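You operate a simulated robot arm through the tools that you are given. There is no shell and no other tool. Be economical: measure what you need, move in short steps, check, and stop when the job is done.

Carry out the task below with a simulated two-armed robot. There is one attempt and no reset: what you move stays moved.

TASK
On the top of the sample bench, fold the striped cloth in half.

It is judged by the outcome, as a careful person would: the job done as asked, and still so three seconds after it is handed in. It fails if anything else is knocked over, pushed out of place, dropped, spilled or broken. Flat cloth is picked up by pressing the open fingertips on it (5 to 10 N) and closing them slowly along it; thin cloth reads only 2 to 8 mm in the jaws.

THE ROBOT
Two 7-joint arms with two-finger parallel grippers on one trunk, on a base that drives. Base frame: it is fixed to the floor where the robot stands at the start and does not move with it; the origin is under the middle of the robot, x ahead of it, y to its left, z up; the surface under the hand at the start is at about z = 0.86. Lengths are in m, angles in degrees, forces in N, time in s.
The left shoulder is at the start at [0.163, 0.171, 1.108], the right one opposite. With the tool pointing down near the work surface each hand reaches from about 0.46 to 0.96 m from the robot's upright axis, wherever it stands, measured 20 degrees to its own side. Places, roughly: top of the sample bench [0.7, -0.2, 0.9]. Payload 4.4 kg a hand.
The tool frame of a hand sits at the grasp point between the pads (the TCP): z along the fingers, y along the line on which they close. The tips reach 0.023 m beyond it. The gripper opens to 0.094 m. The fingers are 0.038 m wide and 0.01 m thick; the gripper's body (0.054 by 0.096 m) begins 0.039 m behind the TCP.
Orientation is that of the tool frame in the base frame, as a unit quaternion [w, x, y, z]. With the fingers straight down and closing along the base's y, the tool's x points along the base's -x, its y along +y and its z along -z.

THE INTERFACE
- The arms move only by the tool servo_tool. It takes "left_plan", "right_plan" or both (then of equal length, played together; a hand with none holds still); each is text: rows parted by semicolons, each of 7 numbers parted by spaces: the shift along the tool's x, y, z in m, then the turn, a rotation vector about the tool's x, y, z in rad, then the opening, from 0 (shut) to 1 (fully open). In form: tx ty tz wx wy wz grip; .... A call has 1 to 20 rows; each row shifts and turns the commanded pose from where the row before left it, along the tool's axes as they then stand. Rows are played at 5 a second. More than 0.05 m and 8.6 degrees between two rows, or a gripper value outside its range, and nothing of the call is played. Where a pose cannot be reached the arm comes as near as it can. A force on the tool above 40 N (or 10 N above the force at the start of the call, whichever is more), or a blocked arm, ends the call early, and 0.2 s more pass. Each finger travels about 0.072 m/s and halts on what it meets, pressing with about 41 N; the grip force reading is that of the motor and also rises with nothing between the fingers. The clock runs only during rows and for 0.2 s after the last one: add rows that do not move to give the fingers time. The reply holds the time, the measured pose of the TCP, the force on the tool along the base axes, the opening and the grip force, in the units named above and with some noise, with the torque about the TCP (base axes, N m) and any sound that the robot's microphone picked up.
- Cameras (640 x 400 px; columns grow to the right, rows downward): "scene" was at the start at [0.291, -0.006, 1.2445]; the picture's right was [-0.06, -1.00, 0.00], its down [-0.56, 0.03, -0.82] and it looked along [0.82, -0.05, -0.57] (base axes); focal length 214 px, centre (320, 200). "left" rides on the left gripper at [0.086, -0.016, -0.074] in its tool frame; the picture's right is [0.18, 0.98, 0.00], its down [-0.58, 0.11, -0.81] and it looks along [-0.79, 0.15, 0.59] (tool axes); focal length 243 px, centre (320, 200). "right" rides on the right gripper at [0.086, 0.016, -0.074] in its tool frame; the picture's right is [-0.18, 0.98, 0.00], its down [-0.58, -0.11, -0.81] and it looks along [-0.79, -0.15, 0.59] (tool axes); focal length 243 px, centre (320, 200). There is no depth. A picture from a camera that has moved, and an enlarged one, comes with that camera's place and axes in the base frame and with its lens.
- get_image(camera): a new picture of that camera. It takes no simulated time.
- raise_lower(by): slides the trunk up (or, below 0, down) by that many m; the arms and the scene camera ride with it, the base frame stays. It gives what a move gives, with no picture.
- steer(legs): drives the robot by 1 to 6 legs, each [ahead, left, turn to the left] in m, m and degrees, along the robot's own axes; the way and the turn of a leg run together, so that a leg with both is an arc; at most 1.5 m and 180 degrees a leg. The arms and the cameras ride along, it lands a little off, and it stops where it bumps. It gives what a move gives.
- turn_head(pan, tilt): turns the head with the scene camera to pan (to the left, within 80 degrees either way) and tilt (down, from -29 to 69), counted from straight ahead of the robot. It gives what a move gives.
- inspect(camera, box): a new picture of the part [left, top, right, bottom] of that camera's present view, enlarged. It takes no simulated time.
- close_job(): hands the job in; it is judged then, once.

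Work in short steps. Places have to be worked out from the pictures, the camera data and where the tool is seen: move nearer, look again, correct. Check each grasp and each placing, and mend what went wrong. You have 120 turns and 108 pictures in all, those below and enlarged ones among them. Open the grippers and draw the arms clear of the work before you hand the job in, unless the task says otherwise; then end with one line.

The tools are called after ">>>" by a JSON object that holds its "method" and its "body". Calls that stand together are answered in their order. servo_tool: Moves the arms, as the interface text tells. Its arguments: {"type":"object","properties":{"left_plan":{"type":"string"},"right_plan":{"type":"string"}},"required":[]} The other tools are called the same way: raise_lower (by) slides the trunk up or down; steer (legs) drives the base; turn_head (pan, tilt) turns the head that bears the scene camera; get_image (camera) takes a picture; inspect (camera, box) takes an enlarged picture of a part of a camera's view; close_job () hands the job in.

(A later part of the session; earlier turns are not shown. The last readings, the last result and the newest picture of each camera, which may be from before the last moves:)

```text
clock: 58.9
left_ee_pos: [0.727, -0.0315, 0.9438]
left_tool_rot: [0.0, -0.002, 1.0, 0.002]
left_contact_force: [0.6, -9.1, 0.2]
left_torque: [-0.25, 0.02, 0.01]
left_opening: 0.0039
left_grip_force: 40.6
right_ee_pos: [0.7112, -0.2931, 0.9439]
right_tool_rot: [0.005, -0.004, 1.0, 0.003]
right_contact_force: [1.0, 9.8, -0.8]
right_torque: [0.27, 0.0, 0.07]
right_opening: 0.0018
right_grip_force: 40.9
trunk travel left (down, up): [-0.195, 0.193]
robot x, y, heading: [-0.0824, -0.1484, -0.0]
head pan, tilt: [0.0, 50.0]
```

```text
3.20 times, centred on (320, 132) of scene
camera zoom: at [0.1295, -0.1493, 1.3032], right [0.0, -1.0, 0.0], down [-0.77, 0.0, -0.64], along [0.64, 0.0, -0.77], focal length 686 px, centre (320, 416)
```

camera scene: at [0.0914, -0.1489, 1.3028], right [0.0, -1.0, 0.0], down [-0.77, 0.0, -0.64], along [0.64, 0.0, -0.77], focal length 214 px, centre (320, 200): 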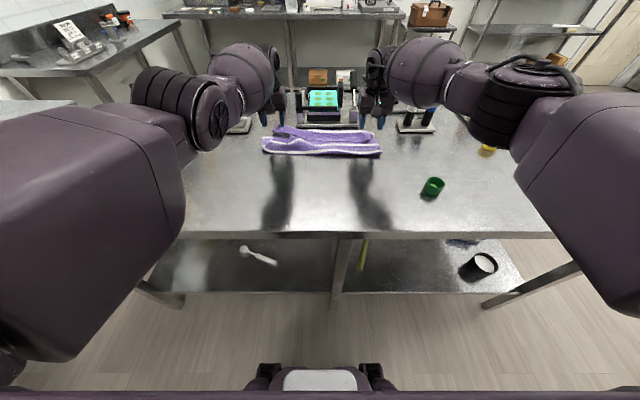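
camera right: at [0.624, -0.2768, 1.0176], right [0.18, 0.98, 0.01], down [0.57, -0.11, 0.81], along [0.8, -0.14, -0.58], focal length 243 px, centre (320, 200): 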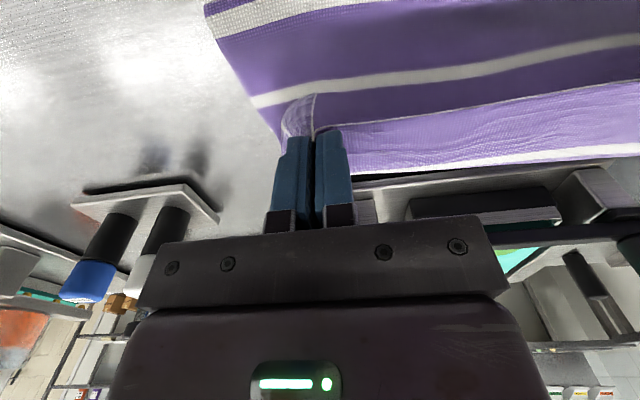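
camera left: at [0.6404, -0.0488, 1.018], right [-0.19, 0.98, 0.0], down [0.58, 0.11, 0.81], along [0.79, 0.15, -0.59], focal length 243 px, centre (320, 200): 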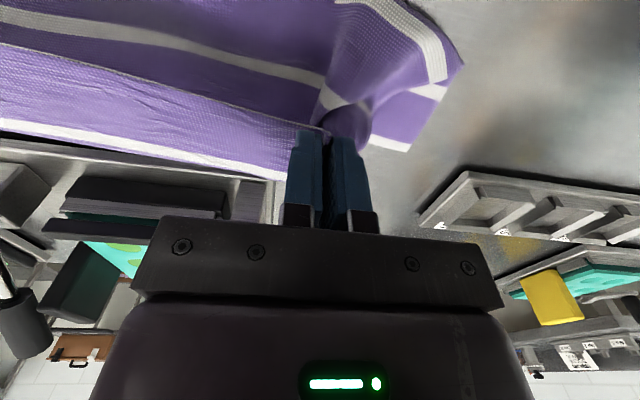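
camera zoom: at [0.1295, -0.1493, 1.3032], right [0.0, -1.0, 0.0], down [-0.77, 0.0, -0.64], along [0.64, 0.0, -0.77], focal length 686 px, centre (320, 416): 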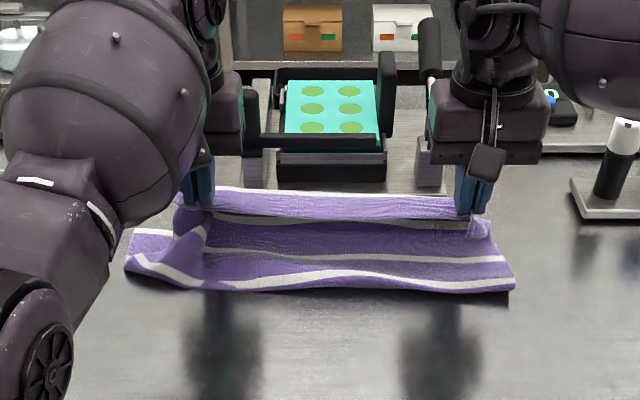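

The flap edge is held at both ends, and the bottom layer's far-left corner is still at about (0.76, 0.05). I'll carry the edge back to x≈0.50 to unroll it.

>>> {"method": "servo_tool", "body": {"left_plan": "0.025 0 -0.01 0 0 0 0; 0.025 0 -0.01 0 0 0 0; 0.025 0 -0.01 0 0 0 0; 0.025 0 -0.01 0 0 0 0; 0.025 0 0.012 0 0 0 0; 0.025 0 0.012 0 0 0 0; 0.025 0 0.012 0 0 0 0; 0.025 0 0.012 0 0 0 0; 0.025 0 0.012 0 0 0 0; 0 0 0 0 0 0 0", "right_plan": "0.025 0 -0.01 0 0 0 0; 0.025 0 -0.01 0 0 0 0; 0.025 0 -0.01 0 0 0 0; 0.025 0 -0.01 0 0 0 0; 0.025 0 0.012 0 0 0 0; 0.025 0 0.012 0 0 0 0; 0.025 0 0.012 0 0 0 0; 0.025 0 0.012 0 0 0 0; 0.025 0 0.012 0 0 0 0; 0 0 0 0 0 0 0"}}

>>> {"method": "inspect", "body": {"camera": "scene", "box": [180, 70, 460, 245]}}

>>> {"method": "get_image", "body": {"camera": "left"}}

>>> {"method": "get_image", "body": {"camera": "right"}}

```text
clock: 61.1
left_ee_pos: [0.5009, -0.0315, 0.9249]
left_tool_rot: [0.001, -0.002, 1.0, 0.002]
left_contact_force: [-0.4, -7.3, 0.4]
left_torque: [-0.21, 0.0, 0.08]
left_opening: 0.0039
left_grip_force: 41.3
right_ee_pos: [0.4858, -0.2931, 0.9221]
right_tool_rot: [0.006, -0.003, 1.0, 0.004]
right_contact_force: [0.4, 7.6, 0.3]
right_torque: [0.2, -0.02, 0.01]
right_opening: 0.0019
right_grip_force: 41.2
trunk travel left (down, up): [-0.195, 0.193]
robot x, y, heading: [-0.078, -0.1494, 0.2]
head pan, tilt: [0.0, 50.0]
```

```text
2.29 times, centred on (320, 158) of scene
camera zoom: at [0.1291, -0.1493, 1.3034], right [0.0, -1.0, 0.0], down [-0.77, 0.0, -0.64], along [0.64, 0.0, -0.77], focal length 490 px, centre (320, 297)
```

zoom: 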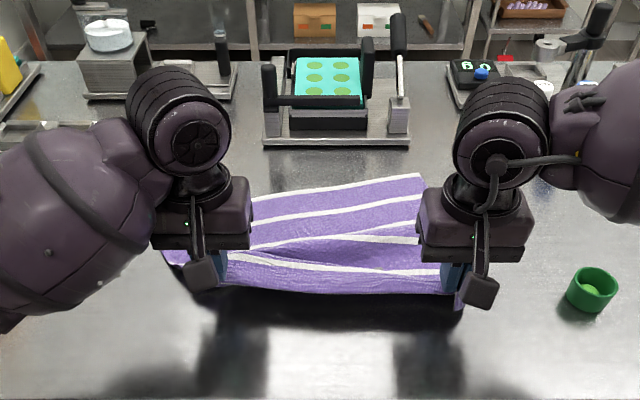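

```text
46 pictures are left
camera left: at [0.4147, -0.0491, 0.9981], right [-0.19, 0.98, 0.0], down [0.58, 0.11, 0.81], along [0.79, 0.15, -0.59], focal length 243 px, centre (320, 200)
```

left: 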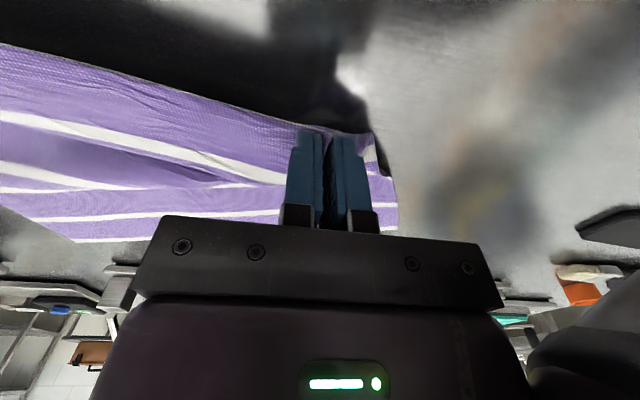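

```text
45 pictures are left
camera right: at [0.3989, -0.2785, 0.9956], right [0.18, 0.98, 0.01], down [0.57, -0.11, 0.81], along [0.8, -0.14, -0.58], focal length 243 px, centre (320, 200)
```

right: 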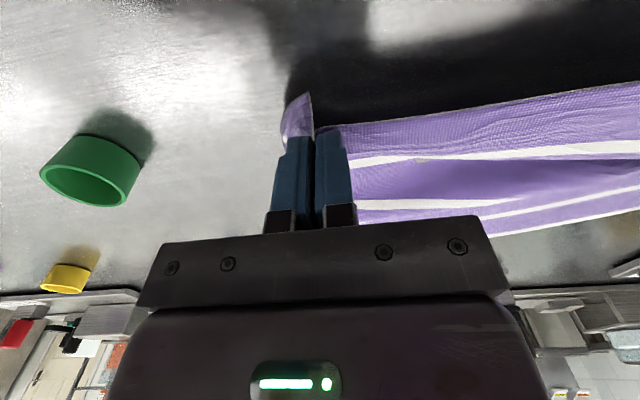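

The left far edge has been pulled back, so the left hand probably holds a doubled layer. I'll lay the cloth flat near its original spot, release and re-grip cleanly.

>>> {"method": "servo_tool", "body": {"left_plan": "0.012 0.002 0.006 0 0 0 0; 0.012 0.002 0.006 0 0 0 0; 0.01 0.002 0.01 0 0 0 0; 0 0 0.012 0 0 0 0; 0 0 0 0 0 0 0.1; 0 0 0 0 0 0 0.25; 0 0 0 0 0 0 0.45; 0 0 0 0 0 0 0.6; 0 0 -0.02 0 0 0 0.6; 0 0 -0.03 0 0 0 0.6; 0 0.03 -0.03 0 0 0 0.6; 0 0.04 -0.02 0 0 0 0.6; 0 0.04 -0.01 0 0 0 0.6; 0 0.04 0 0 0 0 0.6; 0 0.04 0 0 0 0 0.6", "right_plan": "0.015 -0.002 0.006 0 0 0 0; 0.015 -0.002 0.006 0 0 0 0; 0.013 -0.002 0.01 0 0 0 0; 0 0 0.012 0 0 0 0; 0 0 0 0 0 0 0.1; 0 0 0 0 0 0 0.25; 0 0 0 0 0 0 0.45; 0 0 0 0 0 0 0.6; 0 0 -0.02 0 0 0 0.6; 0 0 -0.03 0 0 0 0.6; 0 -0.03 -0.03 0 0 0 0.6; 0 -0.04 -0.02 0 0 0 0.6; 0 -0.04 -0.01 0 0 0 0.6; 0 -0.04 0 0 0 0 0.6; 0 -0.04 0 0 0 0 0.6"}}

>>> {"method": "inspect", "body": {"camera": "scene", "box": [180, 70, 460, 245]}}

```text
clock: 64.3
left_ee_pos: [0.4672, 0.1664, 1.0027]
left_tool_rot: [0.002, -0.002, 1.0, 0.002]
left_contact_force: [-0.1, -0.2, 0.4]
left_torque: [-0.01, 0.01, -0.04]
left_opening: 0.0567
left_grip_force: 0.0
right_ee_pos: [0.4425, -0.4903, 0.9984]
right_tool_rot: [0.007, -0.004, 1.0, 0.003]
right_contact_force: [-0.2, 0.0, 0.2]
right_torque: [0.05, 0.02, -0.01]
right_opening: 0.0564
right_grip_force: 0.1
trunk travel left (down, up): [-0.195, 0.193]
robot x, y, heading: [-0.0842, -0.1471, 0.0]
head pan, tilt: [0.0, 50.0]
```

```text
2.29 times, centred on (320, 158) of scene
camera zoom: at [0.1278, -0.1492, 1.3038], right [0.0, -1.0, 0.0], down [-0.77, 0.0, -0.64], along [0.64, 0.0, -0.77], focal length 490 px, centre (320, 297)
```

zoom: 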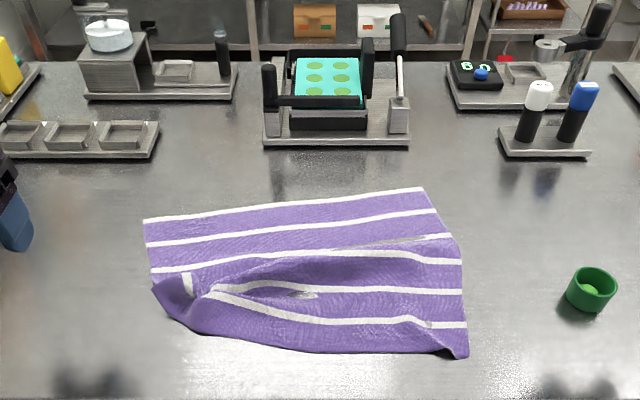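

The cloth is mostly open but rotated about 10°, with the near-left corner crumpled. I'll look closer at it.

>>> {"method": "inspect", "body": {"camera": "scene", "box": [235, 145, 335, 230]}}

```text
4.71 times, centred on (285, 188) of scene
camera zoom: at [0.1278, -0.1492, 1.3038], right [0.0, -1.0, 0.0], down [-0.77, 0.0, -0.64], along [0.64, 0.0, -0.77], focal length 1009 px, centre (485, 259)
```

zoom: 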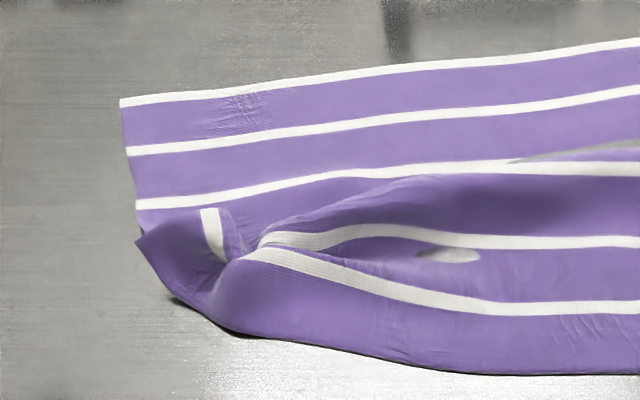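

The near-left corner is gathered and the left side has slid back. I'll grip the far-left corner with the left hand and drag it forward to straighten the cloth, while the right hand pins the far-right area as a pivot. First I'll move above both spots.

>>> {"method": "servo_tool", "body": {"left_plan": "-0.029 -0.0185 0 0 0 0 0.5; -0.029 -0.0185 0 0 0 0 0.5; -0.029 -0.0185 0 0 0 0 0.5; -0.029 -0.0185 0 0 0 0 0.5; -0.029 -0.0185 0 0 0 0 0.5; -0.029 -0.0185 0 0 0 0 0.5; 0 0 0.03 0 0 0 0.5; 0 0 0.03 0 0 0 0.5; 0 0 0 0 0 0 0.5", "right_plan": "-0.0325 0.0314 0 0 0 0 0; -0.0325 0.0314 0 0 0 0 0; -0.0325 0.0314 0 0 0 0 0; -0.0325 0.0314 0 0 0 0 0; -0.0325 0.0314 0 0 0 0 0; -0.0325 0.0314 0 0 0 0 0; -0.0325 0.0314 0.02 0 0 0 0; 0 0 0.04 0 0 0 0; 0 0 0 0 0 0 0"}}

>>> {"method": "get_image", "body": {"camera": "left"}}

>>> {"method": "get_image", "body": {"camera": "right"}}

```text
clock: 66.3
left_ee_pos: [0.6419, 0.0563, 0.9416]
left_tool_rot: [0.002, -0.003, 1.0, 0.002]
left_contact_force: [0.6, 0.9, 0.3]
left_torque: [-0.02, 0.0, 0.02]
left_opening: 0.047
left_grip_force: 0.2
right_ee_pos: [0.6724, -0.267, 0.941]
right_tool_rot: [0.007, -0.004, 1.0, 0.003]
right_contact_force: [-0.1, 0.2, 0.1]
right_torque: [-0.02, -0.04, -0.04]
right_opening: 0.0
right_grip_force: 40.8
trunk travel left (down, up): [-0.195, 0.193]
robot x, y, heading: [-0.0797, -0.1506, -0.0]
head pan, tilt: [0.0, 50.0]
```

```text
42 pictures are left
camera left: at [0.5547, 0.0381, 1.0154], right [-0.19, 0.98, 0.0], down [0.58, 0.11, 0.81], along [0.79, 0.15, -0.59], focal length 243 px, centre (320, 200)
```

left: 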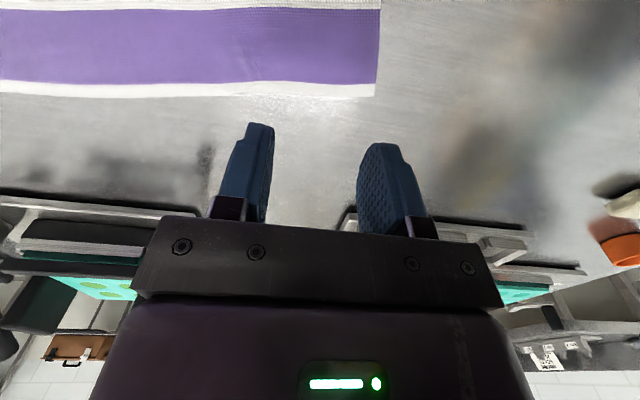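

```text
41 pictures are left
camera right: at [0.5844, -0.2527, 1.0144], right [0.18, 0.98, 0.01], down [0.57, -0.11, 0.81], along [0.8, -0.14, -0.58], focal length 243 px, centre (320, 200)
```

right: 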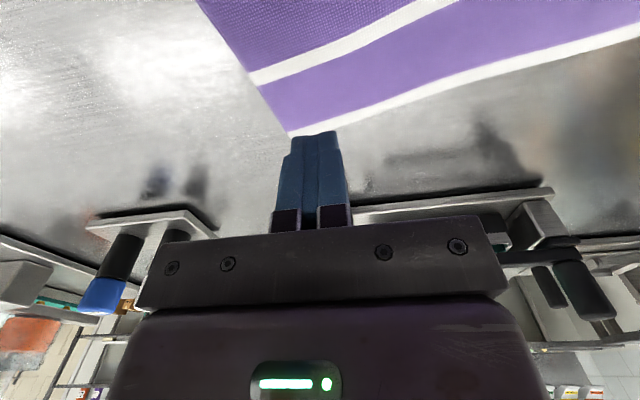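

The corners are at far-left (0.637, 0.092) and far-right (0.706, −0.299), and both hands are well placed. I'll lower to contact.

>>> {"method": "servo_tool", "body": {"left_plan": "0 0 0.02 0 0 0 0.5; 0 0 0.02 0 0 0 0.5; 0 0 0.012 0 0 0 0.5; 0 0 0.003 0 0 0 0.5; 0 0 0.001 0 0 0 0.5; 0 0 0 0 0 0 0.5", "right_plan": "0 0 0.02 0 0 0 0; 0 0 0.02 0 0 0 0; 0 0 0.012 0 0 0 0; 0 0 0.003 0 0 0 0; 0 0 0.001 0 0 0 0; 0 0 0 0 0 0 0"}}

```text
clock: 67.7
left_ee_pos: [0.6416, 0.0549, 0.8859]
left_tool_rot: [0.0, -0.003, 1.0, 0.002]
left_contact_force: [-0.1, -0.3, 1.1]
left_torque: [-0.03, 0.05, 0.0]
left_opening: 0.0472
left_grip_force: 0.0
right_ee_pos: [0.6713, -0.2685, 0.8847]
right_tool_rot: [0.005, -0.004, 1.0, 0.003]
right_contact_force: [0.2, 0.5, 0.0]
right_torque: [0.02, 0.01, -0.01]
right_opening: 0.0
right_grip_force: 40.8
trunk travel left (down, up): [-0.195, 0.193]
robot x, y, heading: [-0.0794, -0.1476, -0.1]
head pan, tilt: [0.0, 50.0]
```

Almost touching. I'll press a little further on both.

>>> {"method": "servo_tool", "body": {"left_plan": "0 0 0.001 0 0 0 0.5; 0 0 0.0008 0 0 0 0.5; 0 0 0 0 0 0 0.5", "right_plan": "0 0 0.0015 0 0 0 0; 0 0 0.0012 0 0 0 0; 0 0 0 0 0 0 0"}}

```text
clock: 68.5
left_ee_pos: [0.6409, 0.0543, 0.8859]
left_tool_rot: [0.002, -0.002, 1.0, 0.002]
left_contact_force: [-0.1, 1.1, 1.1]
left_torque: [-0.02, -0.01, -0.01]
left_opening: 0.047
left_grip_force: 0.0
right_ee_pos: [0.6722, -0.268, 0.8833]
right_tool_rot: [0.007, -0.004, 1.0, 0.004]
right_contact_force: [0.1, -1.9, 9.7]
right_torque: [-0.04, 0.06, 0.02]
right_opening: 0.0
right_grip_force: 40.8
trunk travel left (down, up): [-0.195, 0.193]
robot x, y, heading: [-0.0838, -0.1458, -0.0]
head pan, tilt: [0.0, 50.0]
```

The right is pinning at about 10 N. The left needs a little more.

>>> {"method": "servo_tool", "body": {"left_plan": "0 0 0.001 0 0 0 0.5; 0 0 0.0008 0 0 0 0.5; 0 0 0 0 0 0 0.5"}}

```text
clock: 69.3
left_ee_pos: [0.6412, 0.0544, 0.8843]
left_tool_rot: [0.003, -0.004, 1.0, 0.002]
left_contact_force: [1.7, -0.8, 10.7]
left_torque: [-0.19, 0.06, 0.03]
left_opening: 0.0469
left_grip_force: 0.1
right_ee_pos: [0.6709, -0.2674, 0.8845]
right_tool_rot: [0.007, -0.004, 1.0, 0.003]
right_contact_force: [1.9, 0.0, 11.2]
right_torque: [-0.03, -0.02, 0.03]
right_opening: 0.0
right_grip_force: 41.2
trunk travel left (down, up): [-0.195, 0.193]
robot x, y, heading: [-0.0765, -0.1501, 0.1]
head pan, tilt: [0.0, 50.0]
```

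Contact is good, so I'll close the left on the far-left corner, lift slightly and drag it 6.5 cm forward.

>>> {"method": "servo_tool", "body": {"left_plan": "0 0 0 0 0 0 0.42; 0 0 0 0 0 0 0.34; 0 0 0 0 0 0 0.26; 0 0 0 0 0 0 0.18; 0 0 0 0 0 0 0.1; 0 0 0 0 0 0 0; 0 0 0 0 0 0 0; 0 0 -0.01 0 0 0 0; -0.011 0 0 0 0 0 0; -0.011 0 0 0 0 0 0; -0.011 0 0 0 0 0 0; -0.011 0 0 0 0 0 0; -0.011 0 0 0 0 0 0; -0.011 0 0 0 0 0 0; 0 0 0 0 0 0 0"}}

>>> {"method": "inspect", "body": {"camera": "scene", "box": [180, 70, 460, 245]}}

```text
clock: 72.5
left_ee_pos: [0.7062, 0.0548, 0.8931]
left_tool_rot: [0.002, -0.003, 1.0, 0.002]
left_contact_force: [0.0, -4.7, -1.1]
left_torque: [-0.09, 0.03, 0.14]
left_opening: 0.0024
left_grip_force: 41.2
right_ee_pos: [0.6704, -0.2677, 0.8847]
right_tool_rot: [0.007, -0.003, 1.0, 0.004]
right_contact_force: [0.9, 7.1, 22.1]
right_torque: [0.07, 0.15, -0.11]
right_opening: 0.0
right_grip_force: 40.8
trunk travel left (down, up): [-0.195, 0.193]
robot x, y, heading: [-0.0833, -0.1526, 0.0]
head pan, tilt: [0.0, 50.0]
```

```text
2.29 times, centred on (320, 158) of scene
camera zoom: at [0.127, -0.1488, 1.3039], right [0.0, -1.0, 0.0], down [-0.77, 0.0, -0.64], along [0.64, 0.0, -0.77], focal length 490 px, centre (320, 297)
```

zoom: 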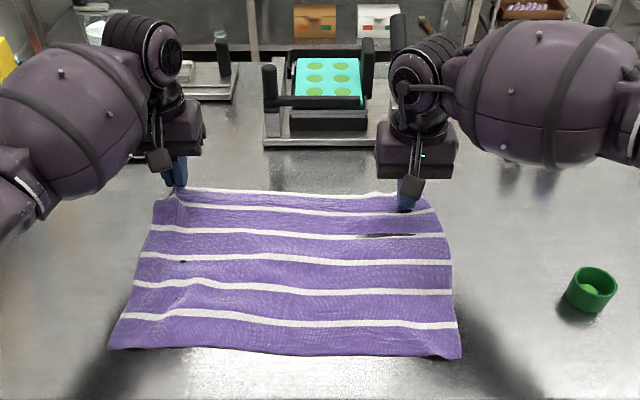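

Dragging straightened the whole cloth and all the stripes are visible. I'll set the left corner down, open it, lift both hands clear and look again.

>>> {"method": "servo_tool", "body": {"left_plan": "0 0 0.007 0 0 0 0; 0 0 0 0 0 0 0.15; 0 0 0 0 0 0 0.3; 0 0 0 0 0 0 0.5; 0 0 0 0 0 0 0.5; 0 0 -0.03 0 0 0 0.5; 0 0 -0.03 0 0 0 0.5; 0.04 0.02 -0.01 0 0 0 0.5; 0.04 0.02 0 0 0 0 0.5; 0.04 0.02 0 0 0 0 0.5; 0.04 0.02 0 0 0 0 0.5; 0.03 0.01 0 0 0 0 0.5; 0.03 0.01 0 0 0 0 0.5", "right_plan": "0 0 0 0 0 0 0; 0 0 0 0 0 0 0; 0 0 0 0 0 0 0; 0 0 0 0 0 0 0; 0 0 0 0 0 0 0; 0 0 -0.03 0 0 0 0.3; 0 0 -0.03 0 0 0 0.5; 0.04 -0.02 -0.01 0 0 0 0.5; 0.04 -0.02 0 0 0 0 0.5; 0.04 -0.02 0 0 0 0 0.5; 0.04 -0.01 0 0 0 0 0.5; 0.03 0 0 0 0 0 0.5; 0.03 0 0 0 0 0 0.5"}}

>>> {"method": "inspect", "body": {"camera": "scene", "box": [180, 70, 460, 245]}}

>>> {"method": "get_image", "body": {"camera": "left"}}

>>> {"method": "get_image", "body": {"camera": "right"}}

```text
clock: 75.3
left_ee_pos: [0.4839, 0.155, 0.957]
left_tool_rot: [0.001, -0.003, 1.0, 0.002]
left_contact_force: [-0.5, -0.2, -0.2]
left_torque: [0.03, 0.02, 0.03]
left_opening: 0.047
left_grip_force: 0.0
right_ee_pos: [0.4491, -0.3387, 0.9508]
right_tool_rot: [0.006, -0.003, 1.0, 0.004]
right_contact_force: [0.0, -0.2, 0.0]
right_torque: [0.0, -0.04, -0.03]
right_opening: 0.0471
right_grip_force: 0.1
trunk travel left (down, up): [-0.195, 0.193]
robot x, y, heading: [-0.0812, -0.1497, 0.1]
head pan, tilt: [0.0, 50.0]
```

```text
2.29 times, centred on (320, 158) of scene
camera zoom: at [0.1278, -0.1491, 1.3038], right [0.0, -1.0, 0.0], down [-0.77, 0.0, -0.64], along [0.64, 0.0, -0.77], focal length 490 px, centre (320, 297)
```

zoom: 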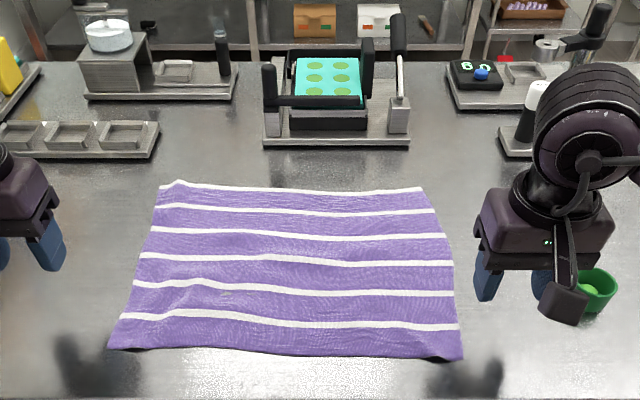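

```text
38 pictures are left
camera left: at [0.3985, 0.1367, 1.0297], right [-0.19, 0.98, 0.0], down [0.58, 0.11, 0.81], along [0.79, 0.15, -0.59], focal length 243 px, centre (320, 200)
```

left: 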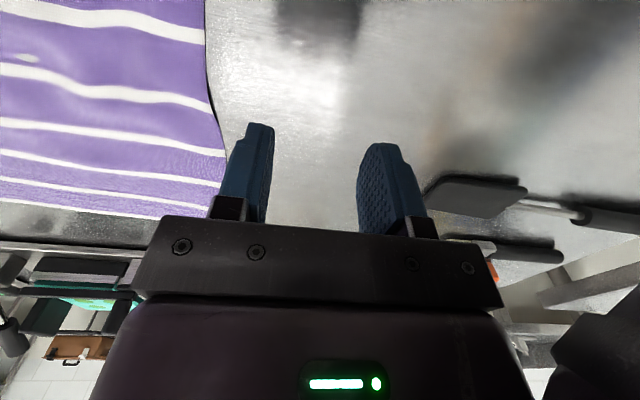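

```text
37 pictures are left
camera right: at [0.3624, -0.3244, 1.0231], right [0.18, 0.98, 0.01], down [0.57, -0.11, 0.81], along [0.8, -0.14, -0.58], focal length 243 px, centre (320, 200)
```

right: 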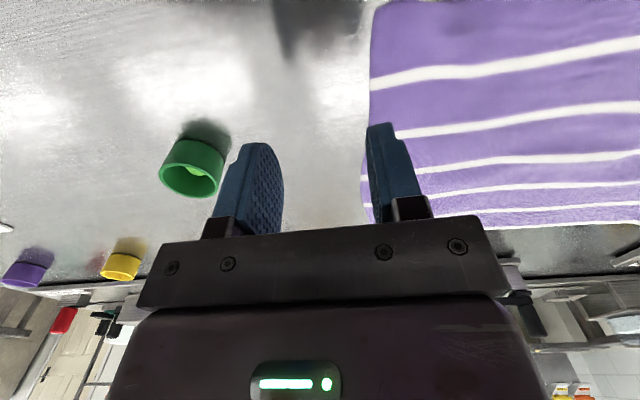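

The cloth is a clean rectangle: near edge x≈0.424/0.411, far edge x≈0.707/0.703, y from 0.083 to −0.298. I'll back up 5 cm for comfortable reach and move over the near corners.

>>> {"method": "steer", "body": {"legs": [[-0.05, 0, 0]]}}

>>> {"method": "servo_tool", "body": {"left_plan": "0.004 -0.027 0.005 0 0 0 0.5; 0.005 -0.027 0.005 0 0 0 0.5; 0.005 -0.027 0.005 0 0 0 0.5; 0.005 -0.027 0.005 0 0 0 0.5; 0 0 0 0 0 0 0.5", "right_plan": "0 0.018 0.005 0 0 0 0.5; -0.001 0.019 0.005 0 0 0 0.5; -0.001 0.019 0.005 0 0 0 0.5; -0.001 0.018 0.005 0 0 0 0.5; 0 0 0 0 0 0 0.5"}}

>>> {"method": "get_image", "body": {"camera": "left"}}

>>> {"method": "get_image", "body": {"camera": "right"}}

```text
clock: 76.2
left_ee_pos: [0.4353, 0.1544, 0.955]
left_tool_rot: [0.001, -0.003, 1.0, 0.002]
left_contact_force: [0.1, 0.1, 0.2]
left_torque: [-0.02, 0.0, -0.02]
left_opening: 0.0471
left_grip_force: 0.1
right_ee_pos: [0.4005, -0.3406, 0.9506]
right_tool_rot: [0.006, -0.003, 1.0, 0.003]
right_contact_force: [0.2, 0.2, -0.1]
right_torque: [0.0, -0.01, -0.02]
right_opening: 0.0469
right_grip_force: 0.0
trunk travel left (down, up): [-0.195, 0.193]
robot x, y, heading: [-0.1315, -0.1468, -0.2]
head pan, tilt: [0.0, 50.0]
```

```text
clock: 77.4
left_ee_pos: [0.4188, 0.0447, 0.9349]
left_tool_rot: [0.001, -0.003, 1.0, 0.002]
left_contact_force: [-0.4, -0.5, 0.0]
left_torque: [0.02, -0.01, -0.03]
left_opening: 0.0471
left_grip_force: 0.1
right_ee_pos: [0.4031, -0.2652, 0.9294]
right_tool_rot: [0.006, -0.003, 1.0, 0.004]
right_contact_force: [-0.1, 0.3, 0.4]
right_torque: [-0.03, -0.01, 0.0]
right_opening: 0.0471
right_grip_force: 0.0
trunk travel left (down, up): [-0.195, 0.193]
robot x, y, heading: [-0.1305, -0.1483, -0.0]
head pan, tilt: [0.0, 50.0]
```

```text
36 pictures are left
camera left: at [0.332, 0.0282, 1.0085], right [-0.19, 0.98, 0.0], down [0.58, 0.11, 0.81], along [0.79, 0.15, -0.59], focal length 243 px, centre (320, 200)
```

left: 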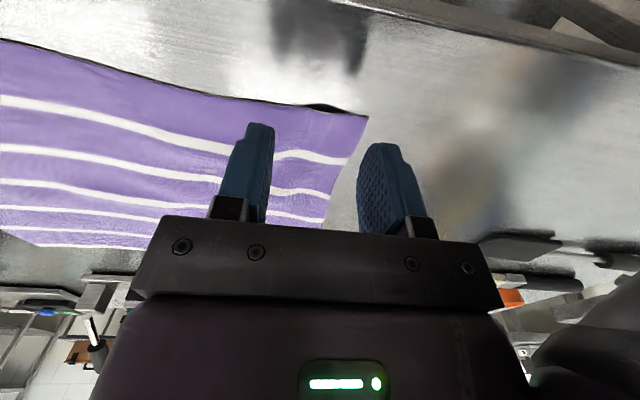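

```text
35 pictures are left
camera right: at [0.3162, -0.2499, 1.0024], right [0.18, 0.98, 0.01], down [0.57, -0.11, 0.81], along [0.8, -0.14, -0.58], focal length 243 px, centre (320, 200)
```

right: 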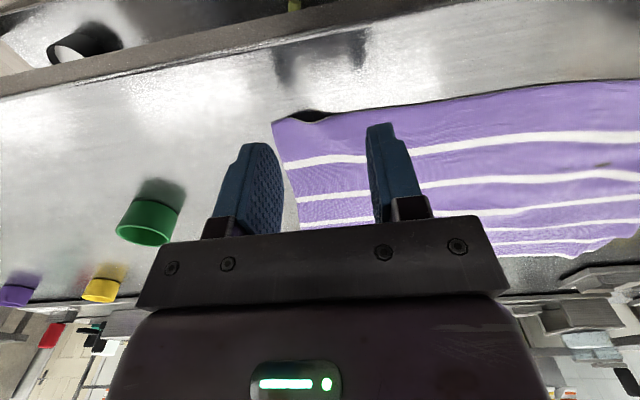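

Left edge at x≈0.426, right ≈0.413, so the finger overlap is about 12 and 9 mm. I'll nudge the right 3 mm forward and lower to near contact.

>>> {"method": "servo_tool", "body": {"left_plan": "0 0 0.02 0 0 0 0.5; 0 0 0.02 0 0 0 0.5; 0 0 0.007 0 0 0 0.5; 0 0 0.002 0 0 0 0.5; 0 0 0 0 0 0 0.5", "right_plan": "-0.003 0 0.02 0 0 0 0.5; 0 0 0.015 0 0 0 0.5; 0 0 0.006 0 0 0 0.5; 0 0 0.002 0 0 0 0.5; 0 0 0 0 0 0 0.5"}}

```text
clock: 78.6
left_ee_pos: [0.4188, 0.0464, 0.8845]
left_tool_rot: [0.001, -0.003, 1.0, 0.002]
left_contact_force: [-1.3, 0.5, -0.6]
left_torque: [0.03, 0.0, -0.01]
left_opening: 0.0469
left_grip_force: 0.0
right_ee_pos: [0.4075, -0.2637, 0.8877]
right_tool_rot: [0.006, -0.004, 1.0, 0.003]
right_contact_force: [-0.5, -0.3, 0.8]
right_torque: [0.01, -0.02, 0.02]
right_opening: 0.0472
right_grip_force: 0.0
trunk travel left (down, up): [-0.195, 0.193]
robot x, y, heading: [-0.1304, -0.1496, 0.1]
head pan, tilt: [0.0, 50.0]
```

>>> {"method": "servo_tool", "body": {"left_plan": "0 0 0.001 0 0 0 0.5; 0 0 0.0005 0 0 0 0.5; 0 0 0 0 0 0 0.5", "right_plan": "0 0 0.0015 0 0 0 0.5; 0 0 0.0015 0 0 0 0.5; 0 0 0 0 0 0 0.5"}}

```text
clock: 79.4
left_ee_pos: [0.4182, 0.047, 0.8843]
left_tool_rot: [0.001, -0.003, 1.0, 0.002]
left_contact_force: [0.4, 0.5, 1.9]
left_torque: [-0.03, -0.06, 0.03]
left_opening: 0.0475
left_grip_force: 0.0
right_ee_pos: [0.4073, -0.2665, 0.8847]
right_tool_rot: [0.006, -0.003, 1.0, 0.004]
right_contact_force: [0.3, -0.6, 3.1]
right_torque: [-0.06, -0.02, 0.0]
right_opening: 0.047
right_grip_force: 0.1
trunk travel left (down, up): [-0.195, 0.193]
robot x, y, heading: [-0.1301, -0.1487, -0.4]
head pan, tilt: [0.0, 50.0]
```

Light contact on both. I'll press about 0.8 mm more and close slowly, easing the hands inward to limit the tension.

>>> {"method": "servo_tool", "body": {"left_plan": "0 0 0.0009 0 0 0 0.5; 0 0 0 0 0 0 0.42; 0 0 0 0 0 0 0.34; 0 0 0 0 0 0 0.26; 0 -0.002 0 0 0 0 0.18; 0 -0.002 0 0 0 0 0.1; 0 -0.001 0 0 0 0 0; 0 0 0 0 0 0 0; 0 0 0 0 0 0 0", "right_plan": "0 0 0.0007 0 0 0 0.5; 0 0 0 0 0 0 0.42; 0 0 0 0 0 0 0.34; 0 0 0 0 0 0 0.26; 0 0.002 0 0 0 0 0.18; 0 0.002 0 0 0 0 0.1; 0 0.001 0 0 0 0 0; 0 0 0 0 0 0 0; 0 0 0 0 0 0 0"}}

>>> {"method": "get_image", "body": {"camera": "left"}}

>>> {"method": "get_image", "body": {"camera": "right"}}

```text
clock: 81.4
left_ee_pos: [0.4171, 0.0412, 0.8845]
left_tool_rot: [0.002, -0.003, 1.0, 0.002]
left_contact_force: [1.2, 1.0, 12.1]
left_torque: [-0.04, -0.21, 0.07]
left_opening: 0.0023
left_grip_force: 41.0
right_ee_pos: [0.4063, -0.2614, 0.884]
right_tool_rot: [0.006, -0.004, 1.0, 0.004]
right_contact_force: [0.2, -0.5, 9.4]
right_torque: [-0.06, -0.17, -0.02]
right_opening: 0.0019
right_grip_force: 41.3
trunk travel left (down, up): [-0.195, 0.193]
robot x, y, heading: [-0.1338, -0.1495, -0.1]
head pan, tilt: [0.0, 50.0]
```

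```text
34 pictures are left
camera left: at [0.3308, 0.0237, 0.958], right [-0.19, 0.98, 0.0], down [0.58, 0.11, 0.81], along [0.79, 0.15, -0.59], focal length 243 px, centre (320, 200)
```

left: 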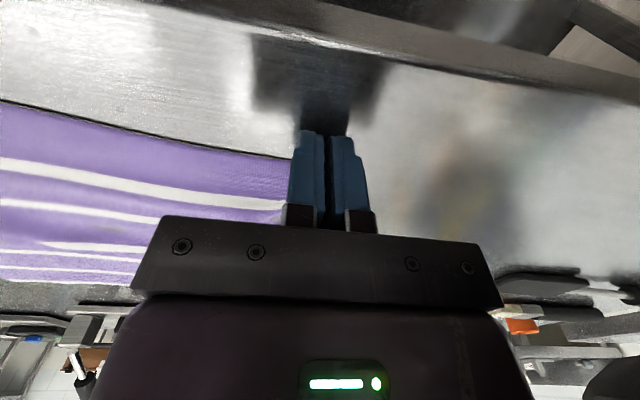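

```text
33 pictures are left
camera right: at [0.3193, -0.2451, 0.9571], right [0.18, 0.98, 0.01], down [0.57, -0.11, 0.81], along [0.8, -0.14, -0.58], focal length 243 px, centre (320, 200)
```

right: 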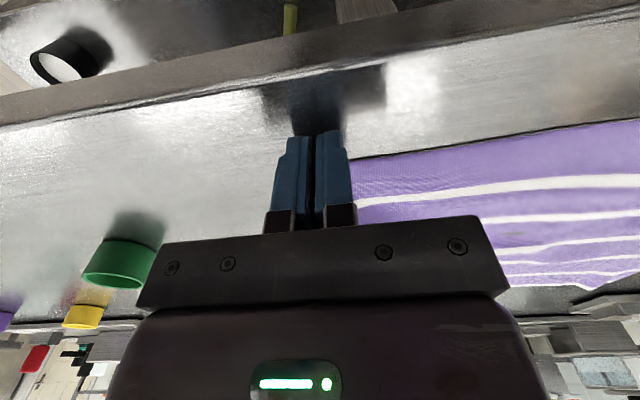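

Both are gripped (2.3 and 1.9 mm). I'll lift only 4 cm, tilt the fingers forward, and carry the edge low so the cloth rolls behind it.

>>> {"method": "servo_tool", "body": {"left_plan": "0 0 -0.012 0 0 0 0; 0 0 -0.014 0 -0.12 0 0; 0 0 -0.014 0 -0.12 0 0; 0 0 0 0 -0.12 0 0; 0 0 0 0 -0.12 0 0; 0 0 0 0 -0.12 0 0; -0.0165 0 0.0113 0 0 0 0; -0.0165 0 0.0113 0 0 0 0; -0.0165 0 0.0113 0 0 0 0; -0.0165 0 0.0113 0 0 0 0; -0.0165 0 0.0113 0 0 0 0; -0.0165 0 0.0113 0 0 0 0; -0.0165 0 0.0113 0 0 0 0; -0.0165 0 0.0113 0 0 0 0; 0 0 0 0 0 0 0", "right_plan": "0 0 -0.012 0 0 0 0; 0 0 -0.014 0 -0.12 0 0; 0 0 -0.014 0 -0.12 0 0; 0 0 0 0 -0.12 0 0; 0 0 0 0 -0.12 0 0; 0 0 0 0 -0.12 0 0; -0.0165 0 0.0113 0 0 0 0; -0.0165 0 0.0113 0 0 0 0; -0.0165 0 0.0113 0 0 0 0; -0.0165 0 0.0113 0 0 0 0; -0.0165 0 0.0113 0 0 0 0; -0.0165 0 0.0113 0 0 0 0; -0.0165 0 0.0113 0 0 0 0; -0.0165 0 0.0113 0 0 0 0; 0 0 0 0 0 0 0"}}

>>> {"method": "inspect", "body": {"camera": "scene", "box": [180, 70, 460, 245]}}

>>> {"method": "get_image", "body": {"camera": "left"}}

```text
clock: 84.6
left_ee_pos: [0.5767, 0.0428, 0.9231]
left_tool_rot: [0.297, -0.001, 0.955, 0.002]
left_contact_force: [0.8, 0.4, 0.8]
left_torque: [-0.05, 0.0, 0.02]
left_opening: 0.0022
left_grip_force: 40.9
right_ee_pos: [0.5645, -0.259, 0.9246]
right_tool_rot: [0.301, -0.003, 0.954, 0.005]
right_contact_force: [0.7, 0.0, 0.9]
right_torque: [-0.03, 0.01, -0.02]
right_opening: 0.0017
right_grip_force: 40.9
trunk travel left (down, up): [-0.195, 0.193]
robot x, y, heading: [-0.1293, -0.1487, 0.1]
head pan, tilt: [0.0, 50.0]
```

```text
2.29 times, centred on (320, 158) of scene
camera zoom: at [0.0787, -0.1493, 1.3035], right [0.0, -1.0, 0.0], down [-0.77, 0.0, -0.64], along [0.64, 0.0, -0.77], focal length 490 px, centre (320, 297)
```

zoom: 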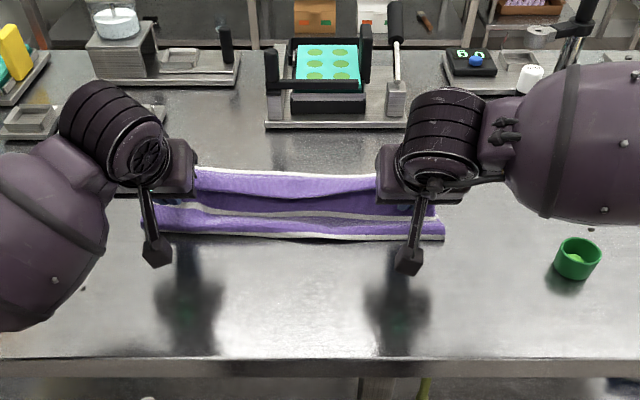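

```text
31 pictures are left
camera left: at [0.4633, 0.0249, 0.9351], right [-0.16, 0.98, -0.1], down [0.02, 0.11, 0.99], along [0.99, 0.15, -0.04], focal length 243 px, centre (320, 200)
```

left: 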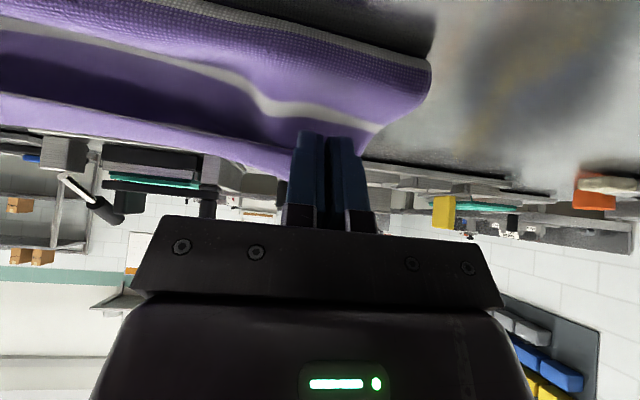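

The cloth is trailing properly, with the fold forming behind the hands at x≈0.53. I'll continue low to the far edge.

>>> {"method": "servo_tool", "body": {"left_plan": "-0.0067 0 0.007 0 0 0 0; -0.0067 0 0.007 0 0 0 0; -0.0067 0 0.007 0 0 0 0; -0.0067 0 0.007 0 0 0 0; -0.0067 0 0.007 0 0 0 0; -0.0067 0 0.007 0 0 0 0; -0.0067 0 0.007 0 0 0 0; -0.0067 0 0.007 0 0 0 0; -0.0067 0 0.007 0 0 0 0; -0.0067 0 0.007 0 0 0 0; 0 0 0 0 0 0 0", "right_plan": "-0.0073 0 0.0075 0 0 0 0; -0.0073 0 0.0075 0 0 0 0; -0.0073 0 0.0075 0 0 0 0; -0.0073 0 0.0075 0 0 0 0; -0.0073 0 0.0075 0 0 0 0; -0.0073 0 0.0075 0 0 0 0; -0.0073 0 0.0075 0 0 0 0; -0.0073 0 0.0075 0 0 0 0; -0.0073 0 0.0075 0 0 0 0; -0.0073 0 0.0075 0 0 0 0; 0 0 0 0 0 0 0"}}

>>> {"method": "inspect", "body": {"camera": "scene", "box": [180, 70, 460, 245]}}

>>> {"method": "get_image", "body": {"camera": "left"}}

>>> {"method": "get_image", "body": {"camera": "right"}}

```text
clock: 87.0
left_ee_pos: [0.6714, 0.0431, 0.9032]
left_tool_rot: [0.297, -0.002, 0.955, 0.002]
left_contact_force: [0.6, 0.1, 0.0]
left_torque: [-0.1, 0.0, -0.03]
left_opening: 0.002
left_grip_force: 41.0
right_ee_pos: [0.6673, -0.2584, 0.9053]
right_tool_rot: [0.301, -0.003, 0.954, 0.005]
right_contact_force: [-0.1, 0.1, 0.2]
right_torque: [-0.03, 0.01, -0.03]
right_opening: 0.0019
right_grip_force: 41.1
trunk travel left (down, up): [-0.195, 0.193]
robot x, y, heading: [-0.13, -0.1496, 0.1]
head pan, tilt: [0.0, 50.0]
```

```text
2.29 times, centred on (320, 158) of scene
camera zoom: at [0.0788, -0.1493, 1.3035], right [0.0, -1.0, 0.0], down [-0.77, 0.0, -0.64], along [0.64, 0.0, -0.77], focal length 490 px, centre (320, 297)
```

zoom: 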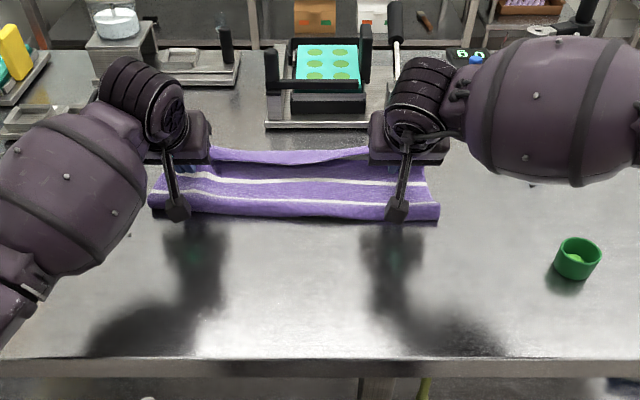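

```text
29 pictures are left
camera left: at [0.5577, 0.0253, 0.9152], right [-0.16, 0.98, -0.1], down [0.02, 0.11, 0.99], along [0.99, 0.15, -0.04], focal length 243 px, centre (320, 200)
```

left: 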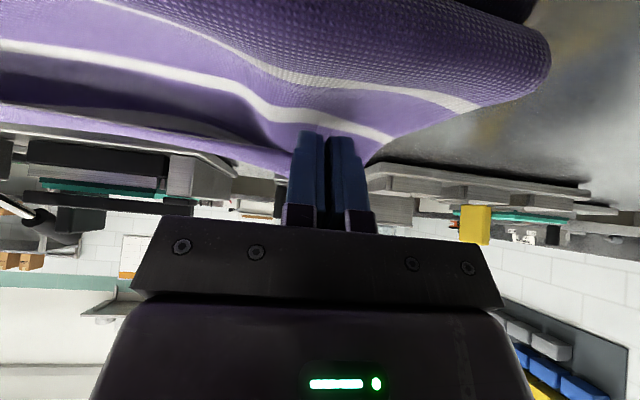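

```text
28 pictures are left
camera right: at [0.5542, -0.2428, 0.9157], right [0.14, 0.98, 0.11], down [0.01, -0.12, 0.99], along [0.99, -0.14, -0.03], focal length 243 px, centre (320, 200)
```

right: 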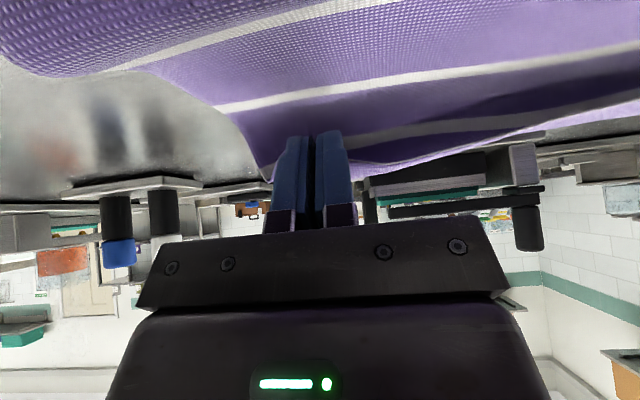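

The fold is smooth now, with the fold line near x≈0.56–0.58 and the edge over the far edge. I'll lower about 8 mm, open slowly and withdraw back along the fingers.

>>> {"method": "servo_tool", "body": {"left_plan": "0.0006 0 0.0045 0 0 0 0; 0.0006 0 0.0045 0 0 0 0; 0 0 0 0 0 0 0; 0 0 0 0 0 0 0.08; 0 0 0 0 0 0 0.16; 0 0 0 0 0 0 0.24; 0 0 0 0 0 0 0.35; 0 0 0 0 0 0 0.45; 0 0 0 0 0 0 0.5; 0 0 -0.01 0 0 0 0.5; 0 0 -0.02 0 0 0 0.5; 0 0 -0.03 0 0 0 0.5; 0 0 -0.03 0 0 0 0.5; 0 0 -0.03 0 0 0 0.5; 0 0.03 -0.02 0 0 0 0.5; 0 0.03 -0.02 0 0 0 0.5; 0 0.04 -0.02 0 0 0 0.5; 0 0.04 0 0 0 0 0.5", "right_plan": "0.0006 0 0.0045 0 0 0 0; 0.0006 0 0.0045 0 0 0 0; 0 0 0 0 0 0 0; 0 0 0 0 0 0 0.08; 0 0 0 0 0 0 0.16; 0 0 0 0 0 0 0.24; 0 0 0 0 0 0 0.35; 0 0 0 0 0 0 0.45; 0 0 0 0 0 0 0.5; 0 0 -0.01 0 0 0 0.5; 0 0 -0.02 0 0 0 0.5; 0 0 -0.03 0 0 0 0.5; 0 0 -0.03 0 0 0 0.5; 0 0 -0.03 0 0 0 0.5; 0 -0.03 -0.02 0 0 0 0.5; 0 -0.03 -0.02 0 0 0 0.5; 0 -0.04 -0.02 0 0 0 0.5; 0 -0.04 0 0 0 0 0.5"}}

>>> {"method": "inspect", "body": {"camera": "scene", "box": [230, 105, 400, 200]}}

```text
clock: 90.8
left_ee_pos: [0.5717, 0.1818, 1.0449]
left_tool_rot: [0.297, -0.001, 0.955, 0.002]
left_contact_force: [-0.2, -0.4, 0.4]
left_torque: [0.0, 0.0, -0.02]
left_opening: 0.0468
left_grip_force: 0.1
right_ee_pos: [0.5712, -0.3992, 1.0439]
right_tool_rot: [0.301, -0.003, 0.954, 0.004]
right_contact_force: [-0.1, -0.9, 0.5]
right_torque: [-0.02, -0.02, 0.02]
right_opening: 0.0469
right_grip_force: 0.0
trunk travel left (down, up): [-0.195, 0.193]
robot x, y, heading: [-0.1314, -0.1508, -0.1]
head pan, tilt: [0.0, 50.0]
```

```text
3.76 times, centred on (315, 152) of scene
camera zoom: at [0.0791, -0.1493, 1.3033], right [0.0, -1.0, 0.0], down [-0.77, 0.0, -0.64], along [0.64, 0.0, -0.77], focal length 807 px, centre (339, 379)
```

zoom: 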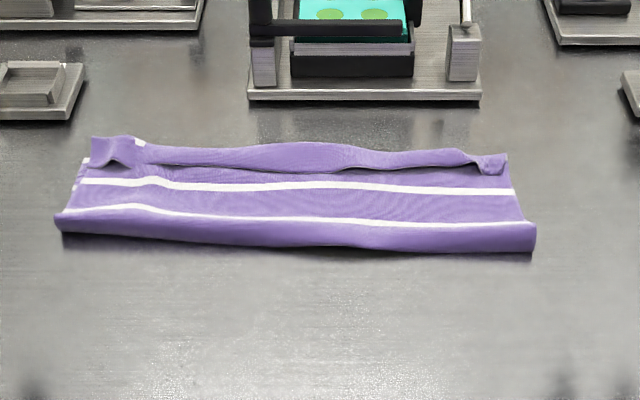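

This is a much better fold, with the top edge curled back about 3 cm as a small flap. I'll unroll it by pressing opened fingertips lightly on the flap and dragging forward, starting by positioning above it.

>>> {"method": "servo_tool", "body": {"left_plan": "-0.0054 -0.027 0.0269 0 0 0 1; -0.0054 -0.027 0.0269 0 0 0 1; -0.0054 -0.027 0.0269 0 0 0 1; -0.0054 -0.027 0.0269 0 0 0 1; -0.0054 -0.027 0.0269 0 0 0 1; -0.0054 -0.027 0.0269 0 0 0 1; 0 0 0 0 0 0 1", "right_plan": "-0.0055 0.0273 0.027 0 0 0 1; -0.0055 0.0273 0.027 0 0 0 1; -0.0055 0.0273 0.027 0 0 0 1; -0.0055 0.0273 0.027 0 0 0 1; -0.0055 0.0273 0.027 0 0 0 1; -0.0055 0.0273 0.027 0 0 0 1; 0 0 0 0 0 0 1"}}

>>> {"method": "get_image", "body": {"camera": "left"}}

>>> {"method": "get_image", "body": {"camera": "right"}}

```text
clock: 92.4
left_ee_pos: [0.6916, 0.0192, 0.9306]
left_tool_rot: [0.297, -0.002, 0.955, 0.003]
left_contact_force: [0.0, 0.0, 0.3]
left_torque: [-0.04, 0.03, 0.0]
left_opening: 0.094
left_grip_force: 0.0
right_ee_pos: [0.6878, -0.2338, 0.9325]
right_tool_rot: [0.302, -0.003, 0.953, 0.004]
right_contact_force: [-0.2, 0.2, 0.0]
right_torque: [-0.01, 0.02, 0.01]
right_opening: 0.0941
right_grip_force: 0.0
trunk travel left (down, up): [-0.195, 0.193]
robot x, y, heading: [-0.1303, -0.1467, -0.1]
head pan, tilt: [0.0, 50.0]
```

```text
26 pictures are left
camera left: at [0.5779, 0.0026, 0.9422], right [-0.16, 0.98, -0.1], down [0.02, 0.11, 0.99], along [0.99, 0.15, -0.04], focal length 243 px, centre (320, 200)
```

left: 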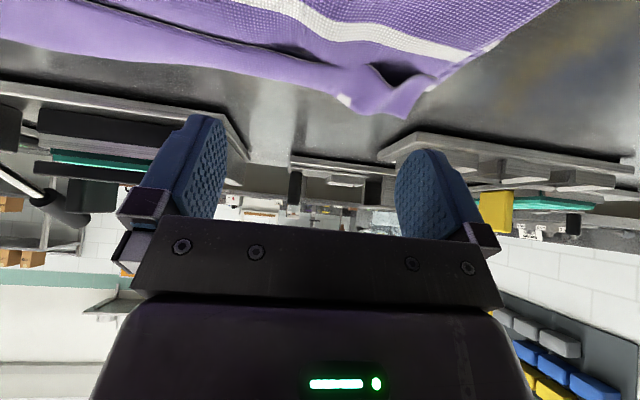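

```text
25 pictures are left
camera right: at [0.5751, -0.2186, 0.9425], right [0.14, 0.98, 0.11], down [0.01, -0.12, 0.99], along [0.99, -0.14, -0.03], focal length 243 px, centre (320, 200)
```

right: 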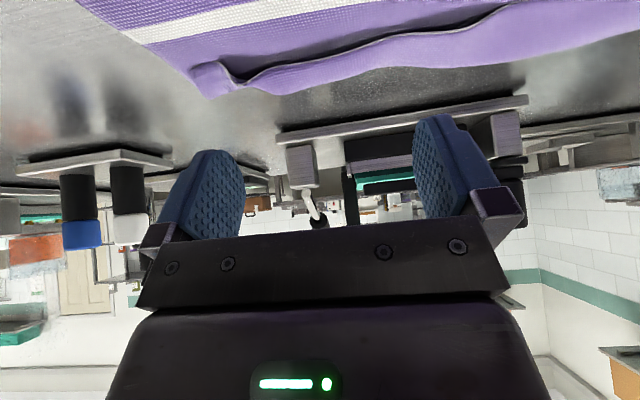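

The flap spans x≈0.696–0.724 on the left and 0.69–0.714 on the right. I'll lower the finger heels onto it.

>>> {"method": "servo_tool", "body": {"left_plan": "0.001 0 0.0085 0 0 0 1; 0.001 0 0.0085 0 0 0 1; 0.001 0 0.0085 0 0 0 1; 0.001 0 0.0085 0 0 0 1; 0 0 0 0 0 0 1", "right_plan": "0.001 0 0.0085 0 0 0 1; 0.001 0 0.0085 0 0 0 1; 0.001 0 0.0085 0 0 0 1; 0.001 0 0.0085 0 0 0 1; 0 0 0 0 0 0 1"}}

```text
clock: 93.6
left_ee_pos: [0.7083, 0.0214, 0.8989]
left_tool_rot: [0.296, -0.003, 0.955, 0.002]
left_contact_force: [-0.6, 0.2, 0.4]
left_torque: [0.02, 0.01, 0.01]
left_opening: 0.0944
left_grip_force: 0.0
right_ee_pos: [0.7047, -0.2336, 0.902]
right_tool_rot: [0.301, -0.002, 0.954, 0.004]
right_contact_force: [0.4, 0.1, -0.2]
right_torque: [0.0, 0.0, -0.03]
right_opening: 0.0937
right_grip_force: 0.1
trunk travel left (down, up): [-0.195, 0.193]
robot x, y, heading: [-0.1334, -0.1495, 0.1]
head pan, tilt: [0.0, 50.0]
```

>>> {"method": "servo_tool", "body": {"left_plan": "0.0011 0 0.0017 0 0 0 1; 0.0011 0 0.0017 0 0 0 1; 0 0 0 0 0 0 1; 0 0 0 0 0 0 1", "right_plan": "0.0011 0 0.0017 0 0 0 1; 0.0011 0 0.0017 0 0 0 1; 0.0011 0 0.0017 0 0 0 1; 0 0 0 0 0 0 1"}}

```text
clock: 94.6
left_ee_pos: [0.7069, 0.021, 0.8939]
left_tool_rot: [0.297, -0.003, 0.955, 0.003]
left_contact_force: [0.7, -0.2, -0.1]
left_torque: [0.01, 0.01, -0.01]
left_opening: 0.094
left_grip_force: 0.0
right_ee_pos: [0.7032, -0.233, 0.8946]
right_tool_rot: [0.301, -0.003, 0.954, 0.005]
right_contact_force: [-0.1, 0.0, 0.0]
right_torque: [0.03, -0.01, 0.03]
right_opening: 0.094
right_grip_force: 0.1
trunk travel left (down, up): [-0.195, 0.193]
robot x, y, heading: [-0.1304, -0.1477, 0.1]
head pan, tilt: [0.0, 50.0]
```

>>> {"method": "servo_tool", "body": {"left_plan": "0.0008 0 0.0012 0 0 0 1; 0.0008 0 0.0012 0 0 0 1; 0 0 0 0 0 0 1", "right_plan": "0.0008 0 0.0012 0 0 0 1; 0.0008 0 0.0012 0 0 0 1; 0 0 0 0 0 0 1"}}

```text
clock: 95.4
left_ee_pos: [0.7075, 0.0205, 0.893]
left_tool_rot: [0.297, -0.003, 0.955, 0.003]
left_contact_force: [0.6, 0.1, 3.5]
left_torque: [0.05, -0.02, -0.03]
left_opening: 0.0939
left_grip_force: 0.0
right_ee_pos: [0.7046, -0.2338, 0.8933]
right_tool_rot: [0.301, -0.003, 0.954, 0.005]
right_contact_force: [0.0, 0.9, 1.2]
right_torque: [-0.06, -0.02, 0.02]
right_opening: 0.094
right_grip_force: 0.1
trunk travel left (down, up): [-0.195, 0.193]
robot x, y, heading: [-0.1307, -0.145, -0.1]
head pan, tilt: [0.0, 50.0]
```

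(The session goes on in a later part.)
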